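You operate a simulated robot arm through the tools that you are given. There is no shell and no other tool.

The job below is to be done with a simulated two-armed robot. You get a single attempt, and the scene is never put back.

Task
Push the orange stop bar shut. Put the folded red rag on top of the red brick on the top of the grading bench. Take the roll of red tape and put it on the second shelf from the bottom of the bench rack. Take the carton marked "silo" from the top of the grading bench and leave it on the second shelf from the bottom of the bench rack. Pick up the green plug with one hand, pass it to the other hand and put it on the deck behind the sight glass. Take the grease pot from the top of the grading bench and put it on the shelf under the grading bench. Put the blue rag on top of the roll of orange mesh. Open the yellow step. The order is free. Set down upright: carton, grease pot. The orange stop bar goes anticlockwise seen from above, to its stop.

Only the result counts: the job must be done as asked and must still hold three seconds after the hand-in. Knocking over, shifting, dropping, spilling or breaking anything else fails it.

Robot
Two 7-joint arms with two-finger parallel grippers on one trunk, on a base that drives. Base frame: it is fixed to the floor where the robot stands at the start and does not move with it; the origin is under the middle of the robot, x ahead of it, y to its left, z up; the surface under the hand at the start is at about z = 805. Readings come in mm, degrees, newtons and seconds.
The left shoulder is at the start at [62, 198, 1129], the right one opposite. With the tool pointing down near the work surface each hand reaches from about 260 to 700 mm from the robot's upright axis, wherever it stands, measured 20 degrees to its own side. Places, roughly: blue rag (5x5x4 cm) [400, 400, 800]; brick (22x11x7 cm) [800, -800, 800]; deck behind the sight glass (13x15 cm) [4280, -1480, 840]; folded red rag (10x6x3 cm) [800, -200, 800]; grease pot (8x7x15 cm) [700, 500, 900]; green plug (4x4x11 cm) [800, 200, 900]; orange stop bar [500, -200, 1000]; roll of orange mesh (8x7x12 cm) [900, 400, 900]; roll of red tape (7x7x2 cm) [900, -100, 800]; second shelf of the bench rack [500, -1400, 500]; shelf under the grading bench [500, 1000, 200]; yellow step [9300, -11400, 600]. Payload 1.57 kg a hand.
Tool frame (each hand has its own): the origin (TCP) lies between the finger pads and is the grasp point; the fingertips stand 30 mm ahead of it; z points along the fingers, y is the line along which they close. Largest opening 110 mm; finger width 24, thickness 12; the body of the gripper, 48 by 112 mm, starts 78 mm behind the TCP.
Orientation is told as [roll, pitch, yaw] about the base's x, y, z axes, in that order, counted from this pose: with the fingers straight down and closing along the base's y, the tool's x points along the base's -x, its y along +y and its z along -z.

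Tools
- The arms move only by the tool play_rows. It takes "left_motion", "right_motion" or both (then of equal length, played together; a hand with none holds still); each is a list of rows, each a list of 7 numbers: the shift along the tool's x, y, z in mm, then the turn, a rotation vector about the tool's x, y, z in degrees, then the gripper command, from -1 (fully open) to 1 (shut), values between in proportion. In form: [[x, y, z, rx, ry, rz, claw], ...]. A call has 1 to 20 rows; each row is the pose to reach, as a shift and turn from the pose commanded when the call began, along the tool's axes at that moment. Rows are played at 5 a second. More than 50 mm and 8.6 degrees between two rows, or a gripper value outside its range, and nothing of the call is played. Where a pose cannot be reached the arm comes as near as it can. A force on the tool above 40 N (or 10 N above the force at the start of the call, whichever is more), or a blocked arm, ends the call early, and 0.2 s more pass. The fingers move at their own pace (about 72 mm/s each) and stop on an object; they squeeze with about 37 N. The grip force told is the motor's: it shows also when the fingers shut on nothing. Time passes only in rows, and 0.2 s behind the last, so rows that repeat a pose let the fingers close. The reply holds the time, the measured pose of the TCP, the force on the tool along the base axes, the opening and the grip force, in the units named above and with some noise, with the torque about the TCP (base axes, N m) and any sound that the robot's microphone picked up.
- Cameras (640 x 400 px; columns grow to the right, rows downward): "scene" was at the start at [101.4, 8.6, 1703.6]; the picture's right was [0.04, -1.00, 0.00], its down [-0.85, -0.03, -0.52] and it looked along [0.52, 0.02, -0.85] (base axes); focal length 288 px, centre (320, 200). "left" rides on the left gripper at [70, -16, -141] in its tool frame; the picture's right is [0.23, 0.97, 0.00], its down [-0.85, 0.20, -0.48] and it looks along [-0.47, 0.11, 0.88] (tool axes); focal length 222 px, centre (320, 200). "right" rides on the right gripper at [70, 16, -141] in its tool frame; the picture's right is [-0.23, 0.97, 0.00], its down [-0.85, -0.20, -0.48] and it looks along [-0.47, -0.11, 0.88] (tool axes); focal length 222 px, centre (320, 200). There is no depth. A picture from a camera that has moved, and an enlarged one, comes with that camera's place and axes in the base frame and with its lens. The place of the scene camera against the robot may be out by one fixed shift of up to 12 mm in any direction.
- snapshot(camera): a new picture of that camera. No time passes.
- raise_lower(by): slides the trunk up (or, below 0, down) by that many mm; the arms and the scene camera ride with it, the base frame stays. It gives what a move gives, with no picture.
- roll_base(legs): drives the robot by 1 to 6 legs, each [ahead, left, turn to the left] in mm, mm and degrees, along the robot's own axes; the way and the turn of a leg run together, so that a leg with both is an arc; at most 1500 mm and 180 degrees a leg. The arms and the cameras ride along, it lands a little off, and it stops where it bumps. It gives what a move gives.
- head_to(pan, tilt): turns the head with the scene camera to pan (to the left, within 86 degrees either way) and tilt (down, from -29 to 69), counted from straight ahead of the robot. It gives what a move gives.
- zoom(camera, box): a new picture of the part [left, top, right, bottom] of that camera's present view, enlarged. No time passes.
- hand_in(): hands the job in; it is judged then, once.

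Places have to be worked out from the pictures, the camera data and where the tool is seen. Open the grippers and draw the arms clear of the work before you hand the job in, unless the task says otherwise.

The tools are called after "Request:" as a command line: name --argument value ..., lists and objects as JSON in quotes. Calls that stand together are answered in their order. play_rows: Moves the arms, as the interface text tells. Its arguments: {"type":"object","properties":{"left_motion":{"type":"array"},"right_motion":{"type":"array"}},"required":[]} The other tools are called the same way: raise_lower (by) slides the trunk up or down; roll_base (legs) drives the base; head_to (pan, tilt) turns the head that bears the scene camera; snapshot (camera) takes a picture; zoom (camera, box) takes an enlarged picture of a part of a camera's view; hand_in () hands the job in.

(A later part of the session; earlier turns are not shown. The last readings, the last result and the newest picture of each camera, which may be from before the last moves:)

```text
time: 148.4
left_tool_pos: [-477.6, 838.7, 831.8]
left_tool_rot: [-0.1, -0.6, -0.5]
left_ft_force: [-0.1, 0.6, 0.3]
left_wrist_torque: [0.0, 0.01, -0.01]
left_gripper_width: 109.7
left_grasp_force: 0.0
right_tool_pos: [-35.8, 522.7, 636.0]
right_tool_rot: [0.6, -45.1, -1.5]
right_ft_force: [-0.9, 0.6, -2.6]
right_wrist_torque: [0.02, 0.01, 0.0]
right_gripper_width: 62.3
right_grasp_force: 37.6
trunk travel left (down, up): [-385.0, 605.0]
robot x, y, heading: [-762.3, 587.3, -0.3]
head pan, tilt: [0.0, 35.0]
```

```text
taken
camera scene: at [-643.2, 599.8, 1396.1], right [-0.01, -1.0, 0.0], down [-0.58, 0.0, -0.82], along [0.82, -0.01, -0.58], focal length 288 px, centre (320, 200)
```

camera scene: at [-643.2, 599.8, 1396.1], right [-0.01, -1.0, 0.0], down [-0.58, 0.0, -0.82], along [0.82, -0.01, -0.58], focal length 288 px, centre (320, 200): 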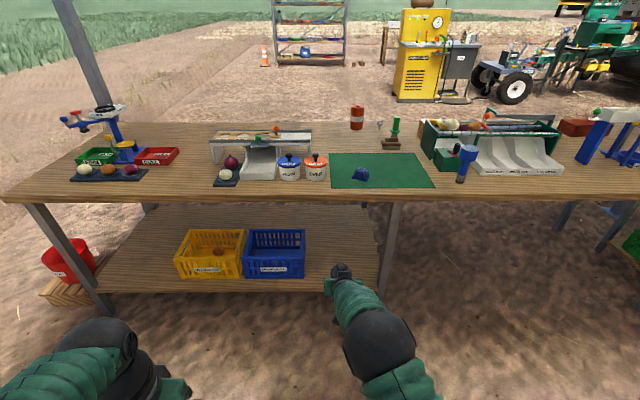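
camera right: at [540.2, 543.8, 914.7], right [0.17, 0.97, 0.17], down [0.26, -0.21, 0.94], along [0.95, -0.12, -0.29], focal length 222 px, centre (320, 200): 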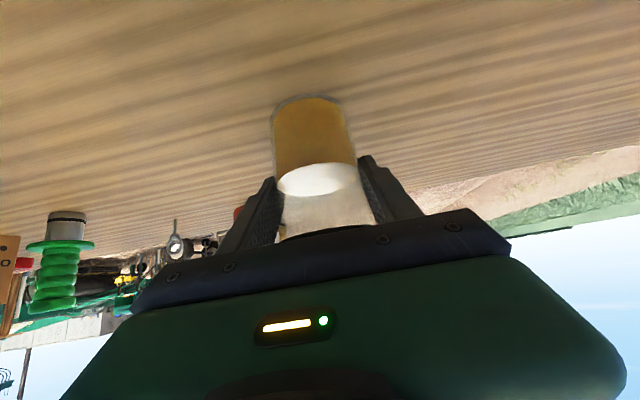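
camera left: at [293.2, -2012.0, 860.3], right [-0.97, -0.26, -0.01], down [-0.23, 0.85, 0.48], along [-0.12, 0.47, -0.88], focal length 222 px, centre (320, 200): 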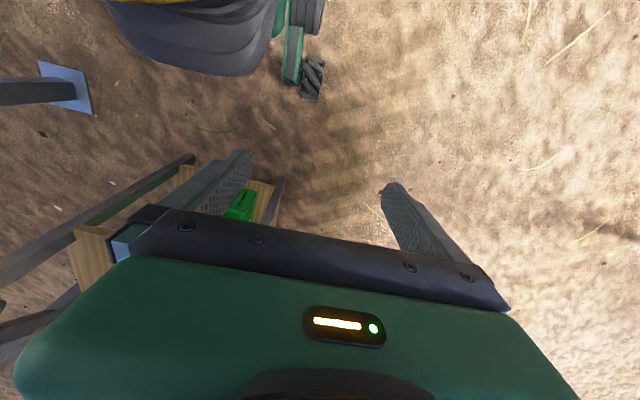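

The free spot on the lower shelf lies between the blue crate (right side y≈667) and the leg (y≈274). I lower the trunk further so the pot bottom is ~265.

Request:
raise_lower --by -310

Request:
head_to --pan 0 --tilt 25

Request:
snapshot --camera "scene"

Request:
snapshot --camera "right"

```text
time: 151.4
left_tool_pos: [-477.6, 837.9, 522.1]
left_tool_rot: [-0.1, -0.7, -0.3]
left_ft_force: [0.4, 0.2, -0.6]
left_wrist_torque: [0.0, -0.03, 0.02]
left_gripper_width: 110.1
left_grasp_force: 0.0
right_tool_pos: [-35.6, 522.3, 325.2]
right_tool_rot: [0.5, -45.2, -1.5]
right_ft_force: [-0.6, 0.1, -2.2]
right_wrist_torque: [-0.02, -0.01, 0.04]
right_gripper_width: 62.2
right_grasp_force: 37.3
trunk travel left (down, up): [-75.0, 915.0]
robot x, y, heading: [-762.3, 594.6, -0.5]
head pan, tilt: [0.0, 35.0]
```

```text
time: 152.2
left_tool_pos: [-477.5, 837.5, 521.9]
left_tool_rot: [-0.1, -0.7, -0.4]
left_ft_force: [0.0, 0.1, 0.4]
left_wrist_torque: [-0.02, 0.0, -0.01]
left_gripper_width: 110.1
left_grasp_force: 0.1
right_tool_pos: [-36.4, 522.1, 325.9]
right_tool_rot: [0.5, -45.2, -1.5]
right_ft_force: [-0.9, 1.0, -2.3]
right_wrist_torque: [-0.01, 0.03, 0.03]
right_gripper_width: 62.0
right_grasp_force: 37.5
trunk travel left (down, up): [-75.0, 915.0]
robot x, y, heading: [-766.1, 590.9, -0.4]
head pan, tilt: [0.0, 25.0]
```

```text
taken
camera scene: at [-639.8, 599.6, 1101.9], right [-0.01, -1.0, 0.0], down [-0.43, 0.0, -0.91], along [0.91, -0.01, -0.43], focal length 288 px, centre (320, 200)
```

scene: 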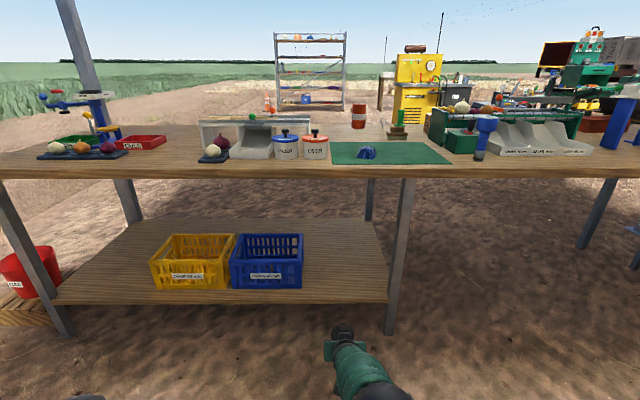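

```text
taken
camera right: at [-186.6, 541.9, 375.5], right [0.18, 0.97, 0.17], down [0.26, -0.21, 0.94], along [0.95, -0.13, -0.29], focal length 222 px, centre (320, 200)
```

right: 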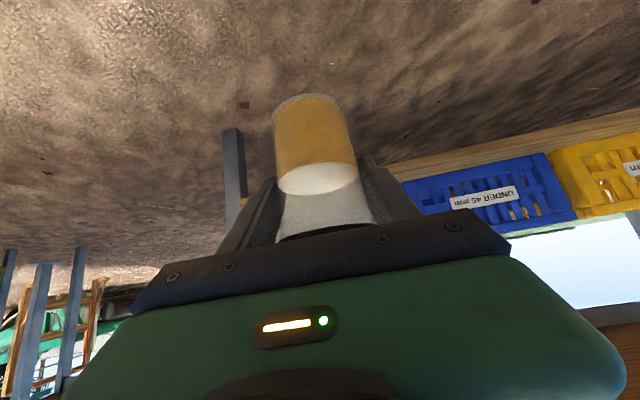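

Shelf top is at about z≈220; the pot bottom (≈267) clears it. I drive forward 445 mm so the pot comes over the free spot.

Request:
roll_base --legs '[[250, 0, 0.4], [195, 0, 0]]'

Request:
snapshot --camera "right"

Request:
snapshot --camera "scene"

```text
time: 155.2
left_tool_pos: [-37.4, 838.2, 522.5]
left_tool_rot: [0.0, -0.7, -0.2]
left_ft_force: [-0.4, -0.6, 0.1]
left_wrist_torque: [0.01, -0.01, -0.03]
left_gripper_width: 110.1
left_grasp_force: 0.1
right_tool_pos: [406.3, 523.6, 324.8]
right_tool_rot: [0.5, -45.1, -1.4]
right_ft_force: [0.2, 0.5, -1.5]
right_wrist_torque: [0.02, 0.02, 0.04]
right_gripper_width: 61.8
right_grasp_force: 36.8
trunk travel left (down, up): [-75.0, 915.0]
robot x, y, heading: [-322.7, 594.9, -0.2]
head pan, tilt: [0.0, 25.0]
```

```text
taken
camera right: at [255.0, 543.1, 375.3], right [0.18, 0.97, 0.17], down [0.26, -0.21, 0.94], along [0.95, -0.12, -0.29], focal length 222 px, centre (320, 200)
```

right: 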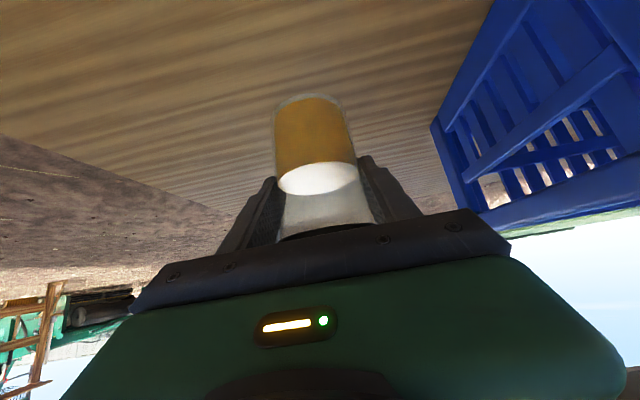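

```text
taken
camera scene: at [-198.2, 599.3, 1101.9], right [0.0, -1.0, 0.0], down [-0.42, 0.0, -0.91], along [0.91, 0.0, -0.42], focal length 288 px, centre (320, 200)
```

scene: 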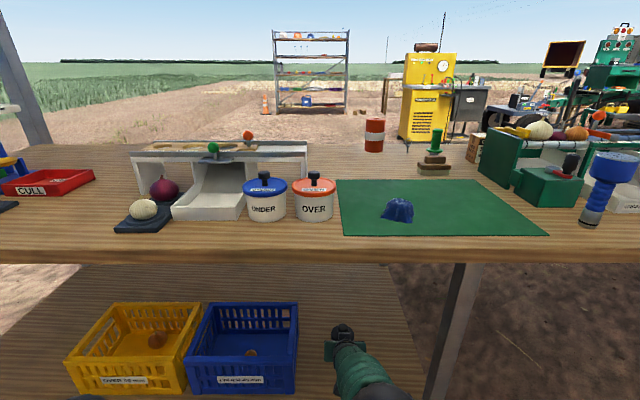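

The pot is over the free spot. I lower it 30 mm, then feel for contact in small steps.

Request:
play_rows --right_motion '[[5.6, 0, 5.6, 0, 0, 0, 1], [11.3, 0, 11.3, 0, 0, 0, 1], [17, 0, 17, 0, 0, 0, 1], [21.2, 0, 21.2, 0, 0, 0, 1], [21.2, 0, 21.2, 0, 0, 0, 1]]'

Request:
snapshot --camera "right"

```text
time: 156.3
left_tool_pos: [-38.7, 837.9, 524.5]
left_tool_rot: [-0.1, -0.8, -0.2]
left_ft_force: [-0.7, -0.1, -1.1]
left_wrist_torque: [0.0, -0.01, 0.06]
left_gripper_width: 110.0
left_grasp_force: 0.1
right_tool_pos: [405.8, 524.1, 295.3]
right_tool_rot: [0.4, -45.2, -1.3]
right_ft_force: [1.1, 0.4, -1.5]
right_wrist_torque: [0.02, 0.03, 0.01]
right_gripper_width: 61.6
right_grasp_force: 37.0
trunk travel left (down, up): [-75.0, 915.0]
robot x, y, heading: [-324.7, 592.3, -0.2]
head pan, tilt: [0.0, 25.0]
```

```text
taken
camera right: at [254.2, 543.3, 345.3], right [0.18, 0.97, 0.17], down [0.26, -0.21, 0.94], along [0.95, -0.12, -0.29], focal length 222 px, centre (320, 200)
```

right: 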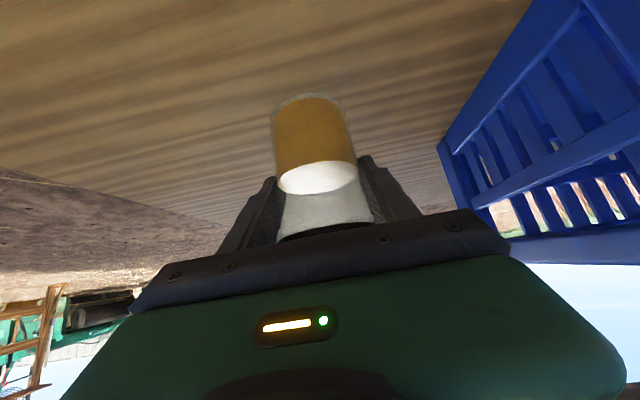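

No contact yet at TCP z=295 (pot bottom ≈237). I continue down in small steps.

Request:
play_rows --right_motion '[[2.1, 0, 2.1, 0, 0, 0, 1], [4.2, 0, 4.2, 0, 0, 0, 1], [6.3, 0, 6.3, 0, 0, 0, 1], [6.3, 0, 6.3, 0, 0, 0, 1]]'

```text
time: 157.3
left_tool_pos: [-37.6, 839.0, 522.9]
left_tool_rot: [-0.1, -0.8, -0.2]
left_ft_force: [0.0, 0.5, 0.7]
left_wrist_torque: [0.01, 0.03, 0.02]
left_gripper_width: 110.2
left_grasp_force: 0.0
right_tool_pos: [404.8, 524.8, 286.8]
right_tool_rot: [0.6, -45.1, -1.3]
right_ft_force: [0.1, 1.0, -2.8]
right_wrist_torque: [-0.02, -0.02, -0.01]
right_gripper_width: 61.3
right_grasp_force: 36.8
trunk travel left (down, up): [-75.0, 915.0]
robot x, y, heading: [-323.4, 595.1, -0.2]
head pan, tilt: [0.0, 25.0]
```

Request:
play_rows --right_motion '[[1.4, 0, 1.4, 0, 0, 0, 1], [2.8, 0, 2.8, 0, 0, 0, 1], [2.8, 0, 2.8, 0, 0, 0, 1]]'

```text
time: 158.2
left_tool_pos: [-38.8, 838.3, 523.2]
left_tool_rot: [-0.1, -0.8, -0.1]
left_ft_force: [0.2, -0.2, 0.2]
left_wrist_torque: [0.03, -0.02, 0.0]
left_gripper_width: 110.1
left_grasp_force: 0.2
right_tool_pos: [406.9, 524.1, 286.2]
right_tool_rot: [0.6, -45.5, -1.3]
right_ft_force: [0.9, -1.5, 12.5]
right_wrist_torque: [-0.1, 0.33, 0.1]
right_gripper_width: 61.0
right_grasp_force: 36.6
trunk travel left (down, up): [-75.0, 915.0]
robot x, y, heading: [-322.3, 594.8, -0.2]
head pan, tilt: [0.0, 25.0]
```

Contact at TCP z≈286 (12 N). I ease off 1.5 mm and open the fingers.

Request:
play_rows --right_motion '[[-1, 0, -1, 0, 0, 0, 1], [-1, 0, -1, 0, 0, 0, 0], [-1, 0, -1, 0, 0, 0, -0.4], [-1, 0, -1, 0, 0, 0, -0.8], [-1, 0, -1, 0, 0, 0, -0.8]]'

Request:
snapshot --camera "right"

```text
time: 159.3
left_tool_pos: [-38.4, 838.4, 522.6]
left_tool_rot: [-0.1, -0.8, -0.1]
left_ft_force: [0.8, -0.1, 0.3]
left_wrist_torque: [0.01, 0.0, -0.03]
left_gripper_width: 110.3
left_grasp_force: 0.1
right_tool_pos: [404.9, 524.3, 284.0]
right_tool_rot: [0.5, -45.2, -1.3]
right_ft_force: [0.4, -0.1, -0.4]
right_wrist_torque: [0.03, 0.01, 0.0]
right_gripper_width: 99.0
right_grasp_force: 0.0
trunk travel left (down, up): [-75.0, 915.0]
robot x, y, heading: [-323.5, 592.5, -0.1]
head pan, tilt: [0.0, 25.0]
```

```text
taken
camera right: at [254.1, 543.8, 334.1], right [0.18, 0.97, 0.17], down [0.26, -0.21, 0.94], along [0.95, -0.12, -0.29], focal length 222 px, centre (320, 200)
```

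right: 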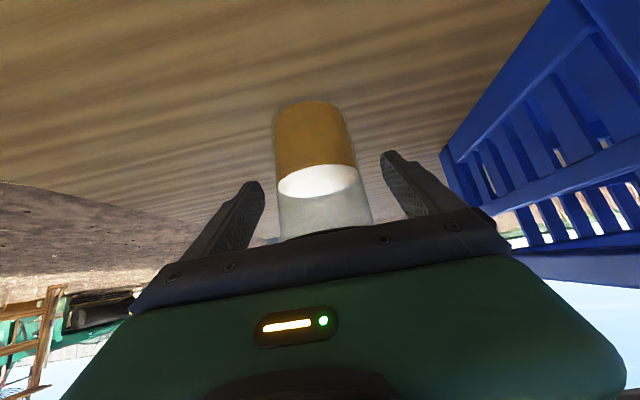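

Released and upright. I retreat by driving the base straight back, keeping the arm still.

Request:
roll_base --legs '[[-150, 0, 0], [-250, 0, 0]]'

Request:
snapshot --camera "scene"

Request:
zoom --camera "scene" --box '[130, 200, 430, 340]'

```text
time: 162.2
left_tool_pos: [-442.2, 840.6, 522.8]
left_tool_rot: [-0.1, -0.9, 0.0]
left_ft_force: [0.1, -0.2, -0.1]
left_wrist_torque: [-0.01, -0.02, 0.06]
left_gripper_width: 110.0
left_grasp_force: 0.1
right_tool_pos: [1.5, 527.3, 283.9]
right_tool_rot: [0.5, -45.1, -1.1]
right_ft_force: [0.6, 0.7, 0.2]
right_wrist_torque: [-0.03, -0.03, -0.03]
right_gripper_width: 99.1
right_grasp_force: 0.0
trunk travel left (down, up): [-75.0, 915.0]
robot x, y, heading: [-726.3, 593.7, -0.1]
head pan, tilt: [0.0, 25.0]
```

```text
taken
camera scene: at [-602.0, 600.1, 1102.0], right [0.0, -1.0, 0.0], down [-0.42, 0.0, -0.91], along [0.91, 0.0, -0.42], focal length 288 px, centre (320, 200)
```

scene: 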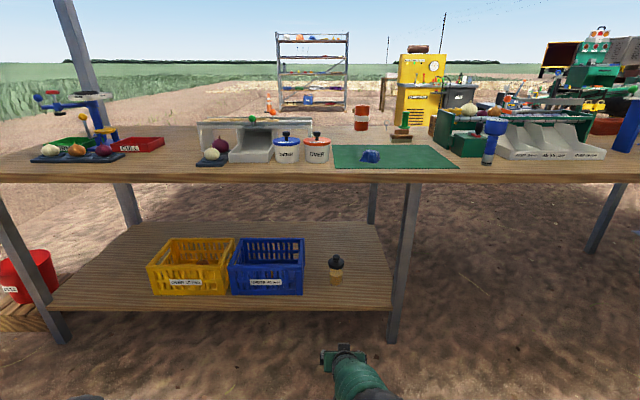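

```text
2.13 times, centred on (280, 270) of scene
camera zoom: at [-602.0, 600.1, 1102.0], right [0.0, -1.0, 0.0], down [-0.42, 0.0, -0.91], along [0.91, 0.0, -0.42], focal length 613 px, centre (405, 51)
```

zoom: 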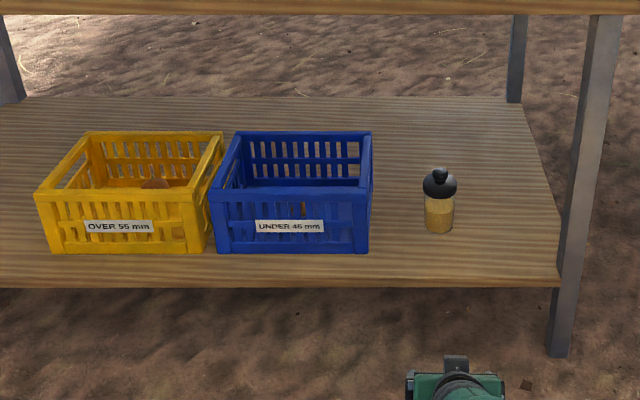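

The pot stands upright on the lower shelf. I raise the trunk back up and move to the blue rag.

Request:
raise_lower --by 400

Request:
raise_lower --by 250

Request:
roll_base --legs '[[0, -340, 0]]'

Request:
head_to --pan 0 --tilt 50

Request:
snapshot --camera "scene"

```text
time: 166.0
left_tool_pos: [-441.5, 839.6, 923.9]
left_tool_rot: [-0.1, -0.8, 0.0]
left_ft_force: [0.6, -0.1, -0.2]
left_wrist_torque: [-0.03, 0.0, 0.02]
left_gripper_width: 109.8
left_grasp_force: 0.1
right_tool_pos: [2.1, 526.4, 684.2]
right_tool_rot: [0.5, -45.3, -1.1]
right_ft_force: [-0.4, 0.3, -0.4]
right_wrist_torque: [-0.01, 0.03, 0.03]
right_gripper_width: 99.1
right_grasp_force: 0.0
trunk travel left (down, up): [-475.0, 515.0]
robot x, y, heading: [-726.5, 594.9, 0.2]
head pan, tilt: [0.0, 25.0]
```

```text
time: 168.6
left_tool_pos: [-442.5, 840.7, 1172.8]
left_tool_rot: [-0.1, -0.8, -0.1]
left_ft_force: [-0.6, -0.8, 0.2]
left_wrist_torque: [-0.02, 0.01, -0.01]
left_gripper_width: 110.3
left_grasp_force: 0.1
right_tool_pos: [2.5, 527.8, 935.7]
right_tool_rot: [0.5, -45.3, -1.1]
right_ft_force: [1.0, -0.5, 0.2]
right_wrist_torque: [0.0, 0.02, 0.0]
right_gripper_width: 99.0
right_grasp_force: 0.2
trunk travel left (down, up): [-725.0, 265.0]
robot x, y, heading: [-725.6, 592.2, -0.0]
head pan, tilt: [0.0, 25.0]
```

```text
time: 170.8
left_tool_pos: [-440.8, 507.1, 1171.1]
left_tool_rot: [-0.5, -0.9, 0.3]
left_ft_force: [-0.4, 0.0, -0.1]
left_wrist_torque: [0.05, -0.03, -0.02]
left_gripper_width: 110.1
left_grasp_force: 0.1
right_tool_pos: [3.8, 195.1, 935.6]
right_tool_rot: [0.0, -45.3, -0.5]
right_ft_force: [-0.3, 1.1, -0.2]
right_wrist_torque: [-0.09, 0.0, -0.05]
right_gripper_width: 98.9
right_grasp_force: 0.1
trunk travel left (down, up): [-725.0, 265.0]
robot x, y, heading: [-728.3, 250.8, 0.2]
head pan, tilt: [0.0, 25.0]
```

```text
time: 171.7
left_tool_pos: [-443.0, 500.1, 1173.0]
left_tool_rot: [-0.1, -0.9, 0.2]
left_ft_force: [-0.4, -0.1, -0.7]
left_wrist_torque: [0.0, 0.0, 0.01]
left_gripper_width: 110.0
left_grasp_force: 0.0
right_tool_pos: [3.2, 190.7, 935.5]
right_tool_rot: [0.5, -45.3, -0.9]
right_ft_force: [-0.5, 0.8, 0.8]
right_wrist_torque: [-0.02, 0.04, -0.04]
right_gripper_width: 98.7
right_grasp_force: 0.0
trunk travel left (down, up): [-725.0, 265.0]
robot x, y, heading: [-727.5, 255.7, 0.4]
head pan, tilt: [0.0, 50.0]
```

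```text
taken
camera scene: at [-615.1, 264.3, 1714.6], right [0.0, -1.0, 0.0], down [-0.77, -0.01, -0.64], along [0.64, 0.0, -0.77], focal length 288 px, centre (320, 200)
```

scene: 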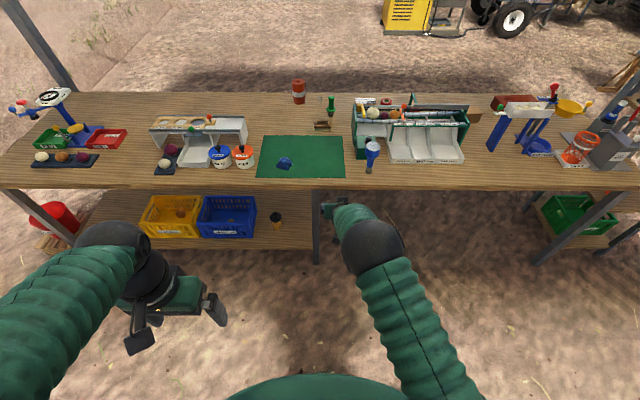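

Before approaching, I raise and draw in the right hand (it is still extended low); there is free space here.

Request:
play_rows --right_motion '[[-9, 0, -39, 0, 0, 0, -1], [-17, 0, -78, 0, 0, 0, -1], [-25, 0, -117, 0, 0, 0, -1], [-34, 0, -155, 0, 0, 0, -1], [-42, 0, -194, 0, 0, 0, -1], [-51, 0, -233, 0, 0, 0, -1], [-51, 0, -233, 0, 0, 0, -1]]'

Request:
snapshot --camera "scene"

```text
time: 173.0
left_tool_pos: [-445.6, 495.8, 1176.5]
left_tool_rot: [0.1, -1.0, 0.2]
left_ft_force: [-0.7, -0.8, 0.7]
left_wrist_torque: [-0.01, -0.01, 0.01]
left_gripper_width: 109.8
left_grasp_force: 0.0
right_tool_pos: [-102.3, 69.4, 1108.9]
right_tool_rot: [-0.5, -44.8, -12.1]
right_ft_force: [-0.5, -0.3, -0.4]
right_wrist_torque: [-0.02, -0.02, 0.0]
right_gripper_width: 110.1
right_grasp_force: 0.1
trunk travel left (down, up): [-725.0, 265.0]
robot x, y, heading: [-727.3, 252.8, 0.2]
head pan, tilt: [0.0, 50.0]
stopped in row 6 (right hand): the arm was blocked; the commanded pose is now the measured one
```

```text
taken
camera scene: at [-618.6, 256.0, 1716.7], right [0.0, -1.0, 0.0], down [-0.77, 0.0, -0.64], along [0.64, 0.0, -0.77], focal length 288 px, centre (320, 200)
```

scene: 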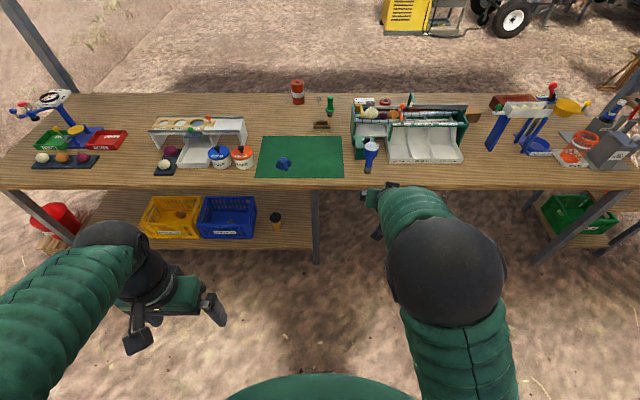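

The arm lags when it is folded quickly from a stretched pose (that also explains the post contact), so I must retract slowly. I bring the right hand to a vertical pose near the robot in small steps.

Request:
play_rows --right_motion '[[6.6, -12.2, -11.9, -0.29, 2.79, -0.72, -1], [13.2, -24.4, -23.8, -0.59, 5.58, -1.44, -1], [19.7, -36.5, -35.7, -0.88, 8.36, -2.16, -1], [26.3, -48.7, -47.7, -1.18, 11.15, -2.88, -1], [32.9, -60.9, -59.6, -1.47, 13.94, -3.59, -1], [39.5, -73.1, -71.5, -1.76, 16.73, -4.31, -1], [46.1, -85.2, -83.4, -2.06, 19.51, -5.03, -1], [52.7, -97.4, -95.3, -2.35, 22.3, -5.75, -1], [59.2, -109.6, -107.2, -2.64, 25.09, -6.47, -1], [65.8, -121.8, -119.1, -2.94, 27.88, -7.19, -1], [72.4, -133.9, -131, -3.23, 30.66, -7.91, -1], [79, -146.1, -143, -3.53, 33.45, -8.63, -1], [85.6, -158.3, -154.9, -3.82, 36.24, -9.34, -1], [92.1, -170.5, -166.8, -4.11, 39.03, -10.06, -1], [98.7, -182.6, -178.7, -4.41, 41.81, -10.78, -1], [105.3, -194.8, -190.6, -4.7, 44.6, -11.5, -1], [105.3, -194.8, -190.6, -4.7, 44.6, -11.5, -1]]'

Request:
snapshot --camera "scene"

```text
time: 176.6
left_tool_pos: [-444.1, 496.7, 1173.5]
left_tool_rot: [0.1, -0.9, 0.1]
left_ft_force: [0.0, 0.6, -0.5]
left_wrist_torque: [0.01, -0.01, 0.0]
left_gripper_width: 109.8
left_grasp_force: 0.0
right_tool_pos: [-345.2, -74.5, 1166.8]
right_tool_rot: [-0.5, 0.0, -0.2]
right_ft_force: [-0.4, 0.4, 0.0]
right_wrist_torque: [-0.03, 0.02, -0.02]
right_gripper_width: 110.1
right_grasp_force: 0.1
trunk travel left (down, up): [-725.0, 265.0]
robot x, y, heading: [-725.2, 254.8, 0.2]
head pan, tilt: [0.0, 50.0]
```

```text
taken
camera scene: at [-616.4, 257.8, 1714.6], right [0.0, -1.0, 0.0], down [-0.77, 0.0, -0.64], along [0.64, 0.0, -0.77], focal length 288 px, centre (320, 200)
```

scene: 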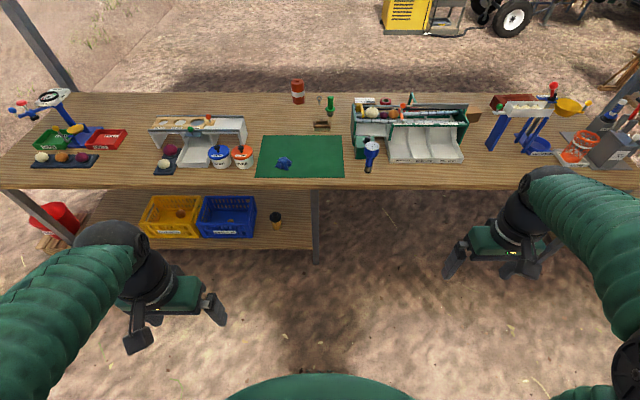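

Both hands are in neutral poses. I drive up to the bench again for the blue rag.

Request:
roll_base --legs '[[690, 0, 0]]'

Request:
snapshot --camera "left"

```text
time: 180.4
left_tool_pos: [243.4, 496.5, 1173.6]
left_tool_rot: [0.1, -1.0, 0.0]
left_ft_force: [-0.9, 0.7, 0.3]
left_wrist_torque: [-0.05, -0.02, 0.01]
left_gripper_width: 109.8
left_grasp_force: 0.0
right_tool_pos: [338.1, -73.6, 1167.1]
right_tool_rot: [-0.4, -0.1, -0.5]
right_ft_force: [-1.1, -0.6, -0.2]
right_wrist_torque: [0.03, -0.03, 0.01]
right_gripper_width: 110.0
right_grasp_force: 0.0
trunk travel left (down, up): [-725.0, 265.0]
robot x, y, heading: [-39.0, 254.3, -0.1]
head pan, tilt: [0.0, 50.0]
```

```text
taken
camera left: at [172.0, 480.6, 1314.6], right [-0.23, 0.97, 0.0], down [0.85, 0.2, 0.49], along [0.48, 0.11, -0.87], focal length 222 px, centre (320, 200)
```

left: 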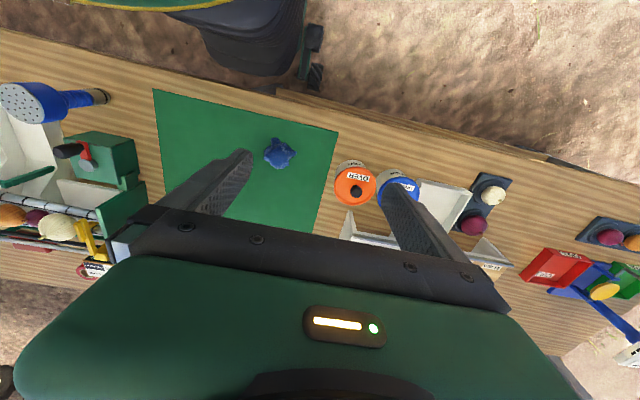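

The blue rag is at about [342,426]. I bring the left hand over it at z≈1000.

Request:
play_rows --left_motion '[[-20, -14, 34, 0, 0, 0, -1], [-40, -28, 68, 0, 0, 0, -1], [-60, -42, 102, 0, 0, 0, -1], [-80, -56, 136, 0, 0, 0, -1], [-99, -70, 170, 0, 0, 0, -1], [-99, -70, 170, 0, 0, 0, -1]]'

Request:
zoom --camera "left" --box '[220, 80, 420, 220]'

```text
time: 181.8
left_tool_pos: [345.2, 426.2, 1008.0]
left_tool_rot: [0.1, -1.0, -0.1]
left_ft_force: [-0.2, 0.1, -0.1]
left_wrist_torque: [-0.01, 0.01, 0.03]
left_gripper_width: 109.7
left_grasp_force: 0.1
right_tool_pos: [340.0, -74.9, 1168.0]
right_tool_rot: [-0.4, 0.0, -0.5]
right_ft_force: [0.6, -0.2, -0.5]
right_wrist_torque: [0.0, 0.01, -0.01]
right_gripper_width: 110.2
right_grasp_force: 0.0
trunk travel left (down, up): [-725.0, 265.0]
robot x, y, heading: [-36.0, 252.9, -0.2]
head pan, tilt: [0.0, 50.0]
```

```text
2.86 times, centred on (320, 150) of left
camera zoom: at [274.9, 409.6, 1147.0], right [-0.23, 0.97, 0.0], down [0.85, 0.2, 0.49], along [0.48, 0.11, -0.87], focal length 635 px, centre (320, 343)
```

zoom: 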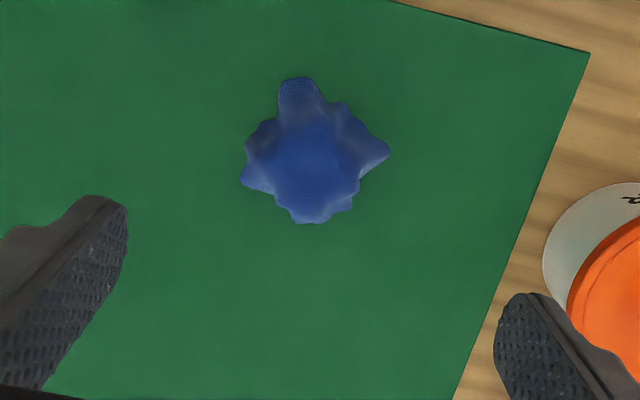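

Rag centre at [348,424]. I descend to TCP z≈842 (tips ≈812) and close.

Request:
play_rows --left_motion '[[-3, -2, 40, 0, 0, 0, -1], [-3, -2, 80, 0, 0, 0, -1], [-3, -2, 120, 0, 0, 0, -1], [-3, -2, 150, 0, 0, 0, -1], [-3, -2, 166, 0, 0, 0, -1], [-3, -2, 166, 0, 0, 0, 0], [-3, -2, 166, 0, 0, 0, 1], [-3, -2, 166, 0, 0, 0, 1], [-3, -2, 166, 0, 0, 0, 1], [-3, -2, 166, 0, 0, 0, 1]]'

Request:
snapshot --camera "left"

```text
time: 184.0
left_tool_pos: [352.8, 423.9, 840.1]
left_tool_rot: [0.1, -0.9, 0.0]
left_ft_force: [1.2, -0.7, -0.1]
left_wrist_torque: [-0.06, -0.04, 0.08]
left_gripper_width: 47.5
left_grasp_force: 37.1
right_tool_pos: [340.8, -76.1, 1166.4]
right_tool_rot: [-0.4, 0.1, -0.6]
right_ft_force: [-0.2, 0.9, 0.6]
right_wrist_torque: [0.02, 0.02, -0.03]
right_gripper_width: 110.0
right_grasp_force: 0.1
trunk travel left (down, up): [-725.0, 265.0]
robot x, y, heading: [-37.8, 254.9, -0.3]
head pan, tilt: [0.0, 50.0]
```

```text
taken
camera left: at [281.1, 407.3, 980.2], right [-0.23, 0.97, 0.0], down [0.85, 0.2, 0.49], along [0.48, 0.11, -0.87], focal length 222 px, centre (320, 200)
```

left: 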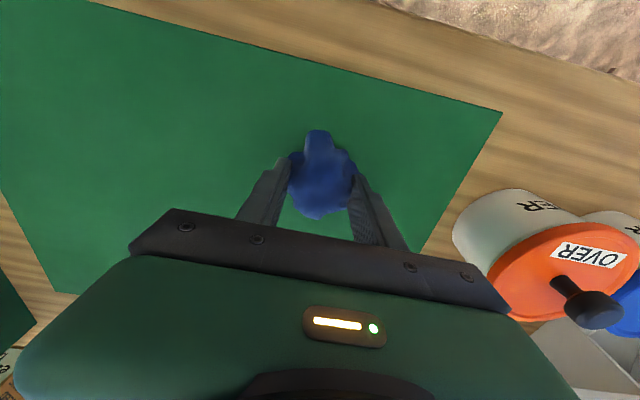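

The rag is gripped (47.5 mm). I lift it.

Request:
play_rows --left_motion '[[0, 0, -20, 0, 0, 0, 1], [0, 0, -60, 0, 0, 0, 1], [0, 0, -100, 0, 0, 0, 1], [0, 0, -140, 0, 0, 0, 1], [0, 0, -180, 0, 0, 0, 1], [0, 0, -220, 0, 0, 0, 1], [0, 0, -260, 0, 0, 0, 1], [0, 0, -300, 0, 0, 0, 1]]'

Request:
snapshot --camera "left"

```text
time: 185.8
left_tool_pos: [344.7, 421.6, 1141.4]
left_tool_rot: [0.2, -0.9, -0.1]
left_ft_force: [0.6, 0.1, -1.3]
left_wrist_torque: [-0.02, -0.01, 0.02]
left_gripper_width: 46.8
left_grasp_force: 36.9
right_tool_pos: [339.4, -74.6, 1166.6]
right_tool_rot: [-0.4, 0.0, -0.5]
right_ft_force: [0.1, 0.5, -0.1]
right_wrist_torque: [0.0, 0.02, -0.01]
right_gripper_width: 110.0
right_grasp_force: 0.1
trunk travel left (down, up): [-725.0, 265.0]
robot x, y, heading: [-39.0, 252.5, -0.0]
head pan, tilt: [0.0, 50.0]
```

```text
taken
camera left: at [272.8, 406.6, 1281.7], right [-0.23, 0.97, 0.0], down [0.85, 0.2, 0.49], along [0.48, 0.11, -0.87], focal length 222 px, centre (320, 200)
```

left: 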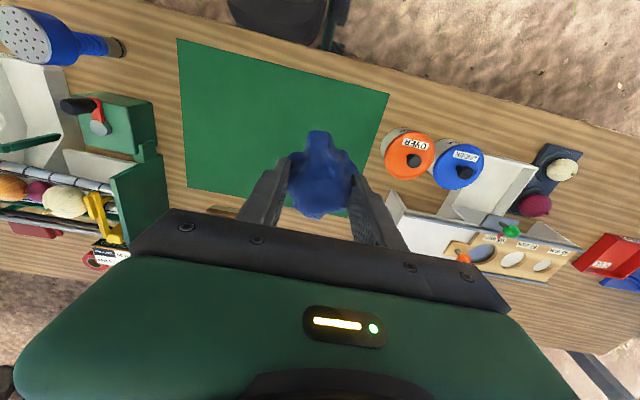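

The rag is held. I set off around the right end: back away, then right past the rack.

Request:
roll_base --legs '[[-510, 0, 0], [0, -1400, 0], [0, -1350, 0]]'

Request:
head_to --pan 0 --tilt 30

Request:
snapshot --camera "scene"

```text
time: 201.6
left_tool_pos: [-206.8, -2312.2, 1139.4]
left_tool_rot: [0.0, -0.9, -1.3]
left_ft_force: [0.8, -0.5, -0.6]
left_wrist_torque: [-0.02, 0.0, 0.04]
left_gripper_width: 46.6
left_grasp_force: 36.5
right_tool_pos: [-224.6, -2811.0, 1168.2]
right_tool_rot: [-0.5, 0.0, -1.7]
right_ft_force: [0.4, 0.1, -0.3]
right_wrist_torque: [-0.01, 0.0, 0.02]
right_gripper_width: 110.0
right_grasp_force: 0.0
trunk travel left (down, up): [-725.0, 265.0]
robot x, y, heading: [-594.1, -2478.3, -1.0]
head pan, tilt: [0.0, 50.0]
```

```text
time: 202.5
left_tool_pos: [-208.8, -2313.3, 1140.6]
left_tool_rot: [0.1, -0.9, -1.3]
left_ft_force: [-0.1, 0.8, -0.6]
left_wrist_torque: [0.0, -0.02, -0.02]
left_gripper_width: 47.1
left_grasp_force: 37.3
right_tool_pos: [-224.2, -2811.8, 1167.2]
right_tool_rot: [-0.4, 0.0, -1.8]
right_ft_force: [0.4, 0.4, 0.9]
right_wrist_torque: [0.02, 0.03, 0.0]
right_gripper_width: 109.8
right_grasp_force: 0.0
trunk travel left (down, up): [-725.0, 265.0]
robot x, y, heading: [-598.4, -2478.7, -1.5]
head pan, tilt: [0.0, 30.0]
```

```text
taken
camera scene: at [-472.3, -2473.2, 1744.0], right [-0.02, -1.0, 0.0], down [-0.5, 0.01, -0.86], along [0.86, -0.02, -0.5], focal length 288 px, centre (320, 200)
```

scene: 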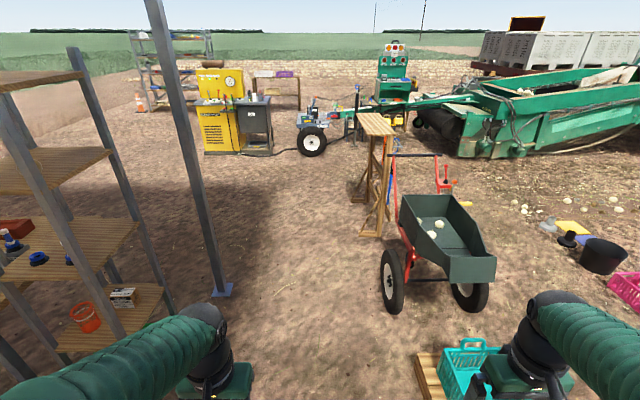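

The canopy post stands at [1140,-1741], wheelbarrow beyond y≈-3000, sawhorse at about [1824,-2932]. I drive ahead to x≈1400, then turn about to face the bench's back.

Request:
roll_base --legs '[[0, 0, 1.4], [1000, 0, 0], [1000, 0, 0], [0, 0, 90], [0, 0, 90]]'

Request:
snapshot --camera "scene"

```text
time: 220.5
left_tool_pos: [1016.8, -2661.1, 1139.9]
left_tool_rot: [0.1, -1.0, -178.6]
left_ft_force: [0.1, 0.3, -0.1]
left_wrist_torque: [-0.05, -0.01, -0.02]
left_gripper_width: 46.7
left_grasp_force: 37.2
right_tool_pos: [1011.7, -2162.7, 1167.5]
right_tool_rot: [-0.4, 0.0, -179.1]
right_ft_force: [0.6, 0.7, 0.4]
right_wrist_torque: [0.0, 0.0, 0.0]
right_gripper_width: 110.0
right_grasp_force: 0.0
trunk travel left (down, up): [-725.0, 265.0]
robot x, y, heading: [1397.0, -2483.0, -178.8]
head pan, tilt: [0.0, 30.0]
```

```text
taken
camera scene: at [1274.6, -2478.3, 1744.1], right [-0.02, 1.0, 0.0], down [0.5, 0.01, -0.87], along [-0.86, -0.02, -0.5], focal length 288 px, centre (320, 200)
```

scene: 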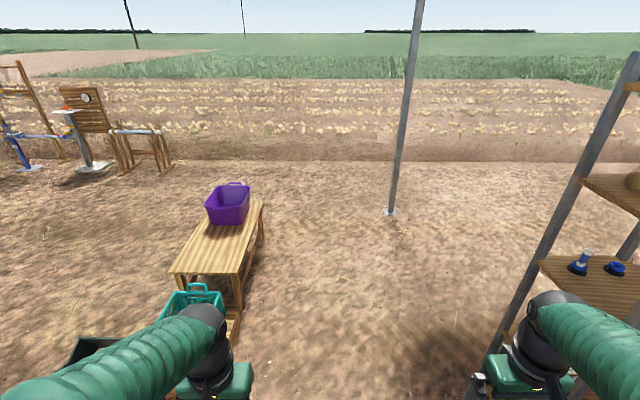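

Facing the bench's back now. I back off to x≈1800 and strafe right along the bench's back side.

Request:
roll_base --legs '[[-400, 0, -1.2], [0, -1500, 0], [0, -1450, 0]]'

Request:
snapshot --camera "scene"

```text
time: 236.7
left_tool_pos: [1393.7, 282.1, 1141.3]
left_tool_rot: [0.0, -1.0, -179.1]
left_ft_force: [0.0, -0.2, 0.1]
left_wrist_torque: [0.03, 0.0, -0.03]
left_gripper_width: 46.9
left_grasp_force: 37.3
right_tool_pos: [1390.9, 780.6, 1168.1]
right_tool_rot: [-0.5, -0.2, -179.6]
right_ft_force: [-0.2, 0.0, 1.0]
right_wrist_torque: [-0.01, 0.0, -0.01]
right_gripper_width: 109.9
right_grasp_force: 0.1
trunk travel left (down, up): [-725.0, 265.0]
robot x, y, heading: [1774.6, 459.1, -178.9]
head pan, tilt: [0.0, 30.0]
```

```text
taken
camera scene: at [1652.2, 461.1, 1744.1], right [-0.02, 1.0, 0.0], down [0.5, 0.01, -0.87], along [-0.87, -0.01, -0.5], focal length 288 px, centre (320, 200)
```

scene: 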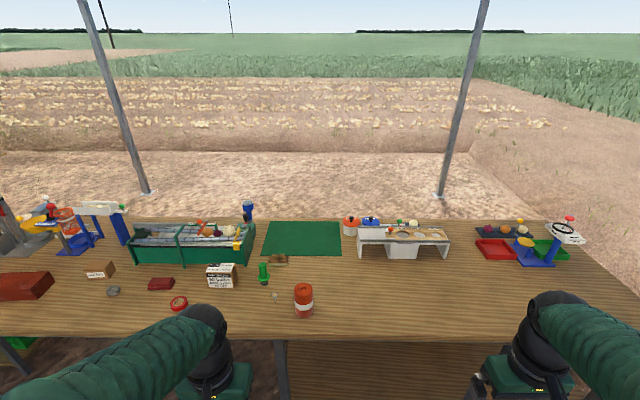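

I see the mesh roll at about [890,389] from here. I move ahead and right so the left hand comes over it.

Request:
roll_base --legs '[[0, -100, -1.0], [480, 0, 0]]'

Request:
head_to --pan 0 --tilt 55

Request:
snapshot --camera "scene"

Request:
snapshot --camera "left"

```text
time: 240.3
left_tool_pos: [906.9, 382.2, 1140.6]
left_tool_rot: [-0.4, -1.1, 179.7]
left_ft_force: [0.5, -0.1, -0.5]
left_wrist_torque: [0.03, 0.03, 0.03]
left_gripper_width: 46.7
left_grasp_force: 37.0
right_tool_pos: [913.8, 881.0, 1170.6]
right_tool_rot: [-0.8, 0.1, 179.4]
right_ft_force: [0.6, -0.3, -0.1]
right_wrist_torque: [0.03, -0.03, 0.03]
right_gripper_width: 110.1
right_grasp_force: 0.2
trunk travel left (down, up): [-725.0, 265.0]
robot x, y, heading: [1290.7, 560.7, 179.8]
head pan, tilt: [0.0, 30.0]
```

```text
time: 241.2
left_tool_pos: [903.9, 384.0, 1141.0]
left_tool_rot: [-0.1, -0.8, 179.8]
left_ft_force: [0.8, -0.3, -1.0]
left_wrist_torque: [0.02, -0.03, -0.03]
left_gripper_width: 46.9
left_grasp_force: 37.3
right_tool_pos: [910.3, 881.2, 1169.0]
right_tool_rot: [-0.7, 0.0, 179.3]
right_ft_force: [0.0, -0.7, -0.4]
right_wrist_torque: [0.0, 0.03, -0.01]
right_gripper_width: 109.9
right_grasp_force: 0.1
trunk travel left (down, up): [-725.0, 265.0]
robot x, y, heading: [1288.2, 558.1, 179.7]
head pan, tilt: [0.0, 55.0]
```

```text
taken
camera scene: at [1182.3, 558.3, 1708.1], right [0.0, 1.0, 0.0], down [0.82, 0.0, -0.57], along [-0.57, 0.01, -0.82], focal length 288 px, centre (320, 200)
```

scene: 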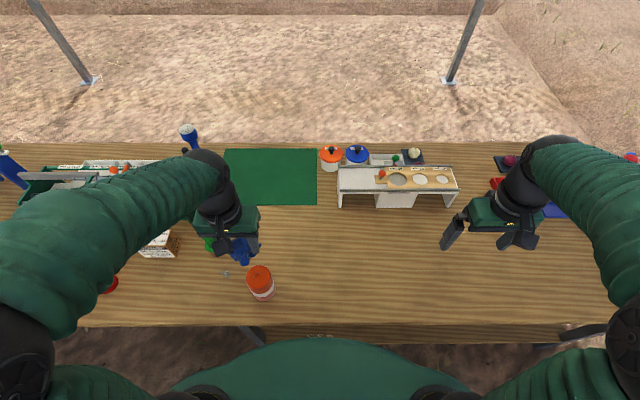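

```text
taken
camera left: at [976.0, 399.9, 1280.2], right [0.22, -0.97, -0.01], down [-0.85, -0.2, 0.49], along [-0.48, -0.1, -0.87], focal length 222 px, centre (320, 200)
```

left: 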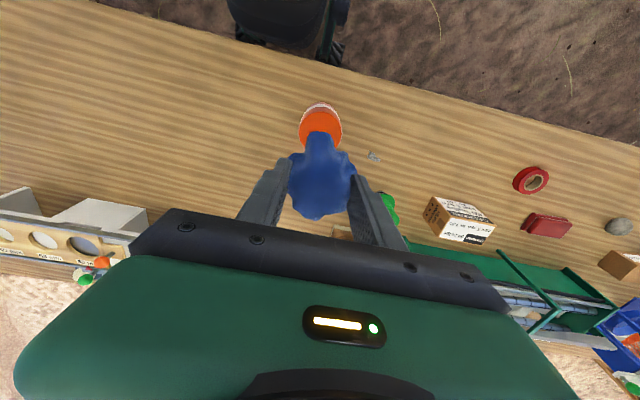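

The mesh roll is seen just beyond the held rag. I zoom to locate its top accurately.

Request:
zoom --camera "left" --box '[250, 80, 390, 230]'

Request:
zoom --camera "scene" --box '[180, 190, 320, 310]'

```text
2.67 times, centred on (320, 155) of left
camera zoom: at [976.0, 399.9, 1280.2], right [0.22, -0.97, -0.01], down [-0.85, -0.2, 0.49], along [-0.48, -0.1, -0.87], focal length 592 px, centre (320, 320)
```

zoom: 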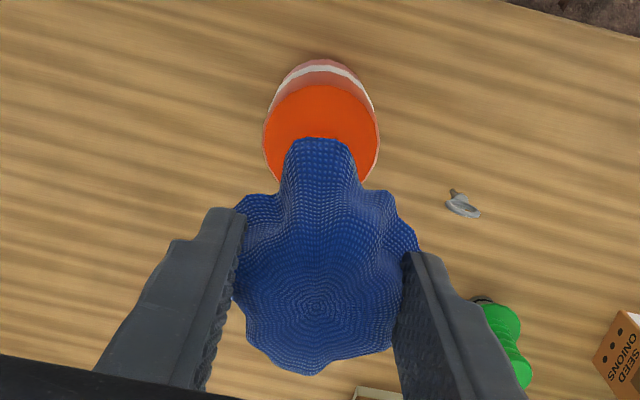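

```text
3.33 times, centred on (250, 250) of scene
camera zoom: at [1182.3, 558.3, 1708.1], right [0.0, 1.0, 0.0], down [0.82, 0.0, -0.57], along [-0.57, 0.01, -0.82], focal length 958 px, centre (553, 33)
```

zoom: 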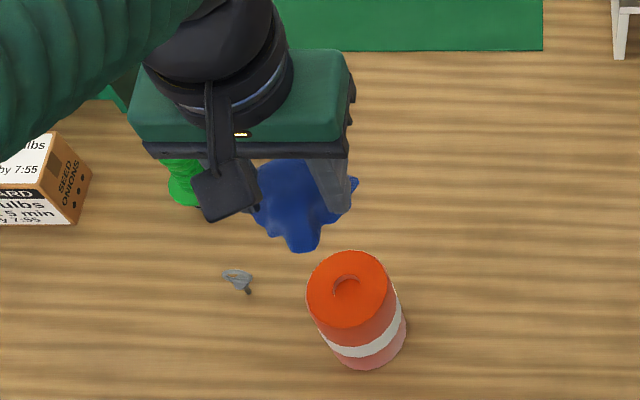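

Mesh top centre ≈[895,386]. I shift 9 mm and lower to TCP z≈1000, then look again.

Request:
play_rows --left_motion '[[-9, -2, 30, 0, 0, 0, 1], [-9, -2, 70, 0, 0, 0, 1], [-9, -2, 110, 0, 0, 0, 1], [-9, -2, 141, 0, 0, 0, 1], [-9, -2, 141, 0, 0, 0, 1]]'

Request:
snapshot --camera "left"

Request:
zoom --camera "scene" --box '[180, 190, 320, 310]'

```text
time: 242.4
left_tool_pos: [893.2, 394.3, 999.6]
left_tool_rot: [0.1, -1.0, 179.7]
left_ft_force: [0.2, 0.2, -0.1]
left_wrist_torque: [-0.04, 0.04, 0.03]
left_gripper_width: 47.0
left_grasp_force: 36.3
right_tool_pos: [911.7, 887.9, 1169.1]
right_tool_rot: [-0.4, -0.2, 179.4]
right_ft_force: [-0.6, -1.3, -0.5]
right_wrist_torque: [-0.02, 0.01, 0.03]
right_gripper_width: 110.2
right_grasp_force: 0.0
trunk travel left (down, up): [-725.0, 265.0]
robot x, y, heading: [1286.7, 562.3, 179.7]
head pan, tilt: [0.0, 55.0]
```

```text
taken
camera left: at [965.9, 409.5, 1140.7], right [0.22, -0.97, 0.0], down [-0.85, -0.2, 0.49], along [-0.48, -0.11, -0.87], focal length 222 px, centre (320, 200)
```

left: 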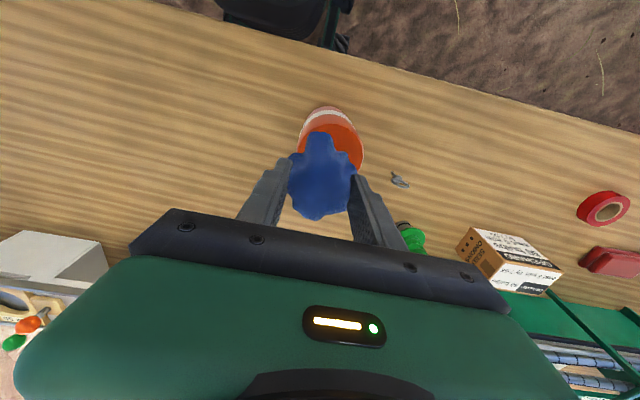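

```text
3.33 times, centred on (250, 250) of scene
camera zoom: at [1183.1, 567.3, 1708.1], right [0.01, 1.0, 0.0], down [0.82, 0.0, -0.57], along [-0.57, 0.0, -0.82], focal length 958 px, centre (553, 33)
```

zoom: 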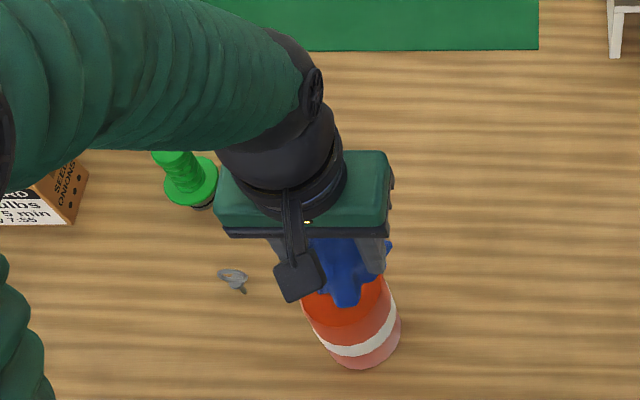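

The robot settled ~8 mm sideways, so I re-measure the mesh top relative to the hand.

Request:
zoom --camera "left" --box '[250, 80, 390, 230]'

```text
2.67 times, centred on (320, 155) of left
camera zoom: at [965.9, 409.5, 1140.7], right [0.22, -0.97, 0.0], down [-0.85, -0.2, 0.49], along [-0.48, -0.11, -0.87], focal length 592 px, centre (320, 320)
```

zoom: 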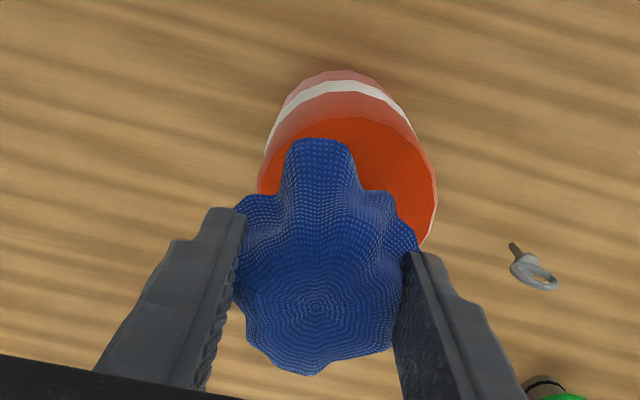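

Mesh top is at [895,383.5], z≈914. I shift 11 mm and lower toward TCP z≈953.

Request:
play_rows --left_motion '[[1, 11, 0, 0, 0, 0, 1], [1, 11, 15, 0, 0, 0, 1], [1, 11, 30, 0, 0, 0, 1], [1, 11, 42, 0, 0, 0, 1], [1, 11, 46, 0, 0, 0, 1], [1, 11, 46, 0, 0, 0, 1]]'

Request:
zoom --camera "left" --box '[250, 80, 390, 230]'

Request:
zoom --camera "scene" --box '[180, 190, 320, 310]'

```text
time: 243.8
left_tool_pos: [893.8, 381.0, 956.0]
left_tool_rot: [0.0, -1.3, 179.8]
left_ft_force: [-2.0, -3.5, 36.0]
left_wrist_torque: [-0.03, -0.17, 0.01]
left_gripper_width: 46.7
left_grasp_force: 37.2
right_tool_pos: [913.3, 888.3, 1169.3]
right_tool_rot: [-0.4, -0.1, 179.4]
right_ft_force: [0.4, 0.1, 0.2]
right_wrist_torque: [-0.01, 0.0, 0.02]
right_gripper_width: 110.2
right_grasp_force: 0.1
trunk travel left (down, up): [-725.0, 265.0]
robot x, y, heading: [1285.6, 559.0, 179.7]
head pan, tilt: [0.0, 55.0]
```

```text
2.67 times, centred on (320, 155) of left
camera zoom: at [966.9, 397.4, 1096.5], right [0.22, -0.97, 0.0], down [-0.84, -0.2, 0.5], along [-0.49, -0.11, -0.87], focal length 592 px, centre (320, 320)
```

zoom: 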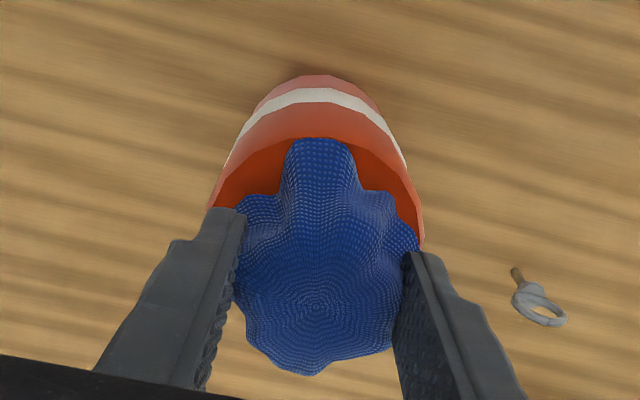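

```text
3.33 times, centred on (250, 250) of scene
camera zoom: at [1187.2, 567.3, 1709.1], right [0.01, 1.0, 0.0], down [0.82, 0.0, -0.57], along [-0.57, 0.0, -0.82], focal length 958 px, centre (553, 33)
```

zoom: 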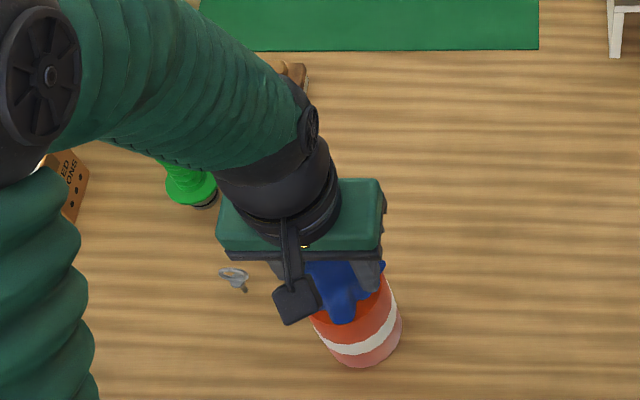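

Contact is made (36 N). I ease up 4 mm, then open the fingers to release the rag.

Request:
play_rows --left_motion '[[0, 0, -2, 0, 0, 0, 1], [0, 0, -4, 0, 0, 0, 1], [0, 0, -4, 0, 0, 0, 0.5], [0, 0, -4, 0, 0, 0, 0], [0, 0, -4, 0, 0, 0, -0.3], [0, 0, -4, 0, 0, 0, -0.3]]'

Request:
zoom --camera "left" --box '[250, 80, 390, 230]'

```text
time: 245.2
left_tool_pos: [894.4, 380.8, 958.2]
left_tool_rot: [0.1, -1.0, 179.8]
left_ft_force: [0.3, -0.1, 0.0]
left_wrist_torque: [0.0, 0.01, 0.02]
left_gripper_width: 71.9
left_grasp_force: 0.0
right_tool_pos: [912.0, 887.3, 1167.6]
right_tool_rot: [-0.4, -0.1, 179.4]
right_ft_force: [-0.4, 0.1, 0.1]
right_wrist_torque: [0.04, 0.03, 0.0]
right_gripper_width: 110.2
right_grasp_force: 0.1
trunk travel left (down, up): [-725.0, 265.0]
robot x, y, heading: [1284.6, 559.5, 179.8]
head pan, tilt: [0.0, 55.0]
```

```text
2.67 times, centred on (320, 155) of left
camera zoom: at [966.3, 396.5, 1098.3], right [0.22, -0.97, 0.0], down [-0.85, -0.2, 0.49], along [-0.48, -0.11, -0.87], focal length 592 px, centre (320, 320)
```

zoom: 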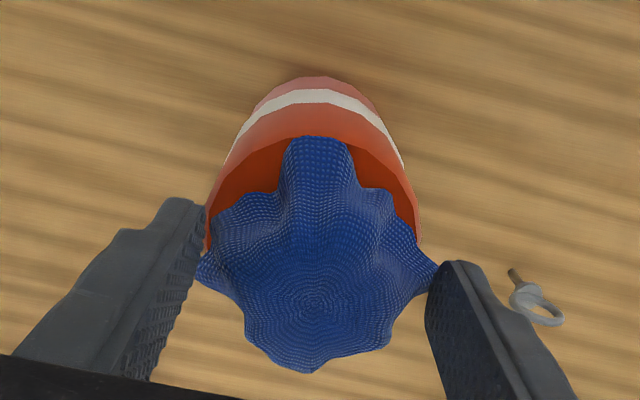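

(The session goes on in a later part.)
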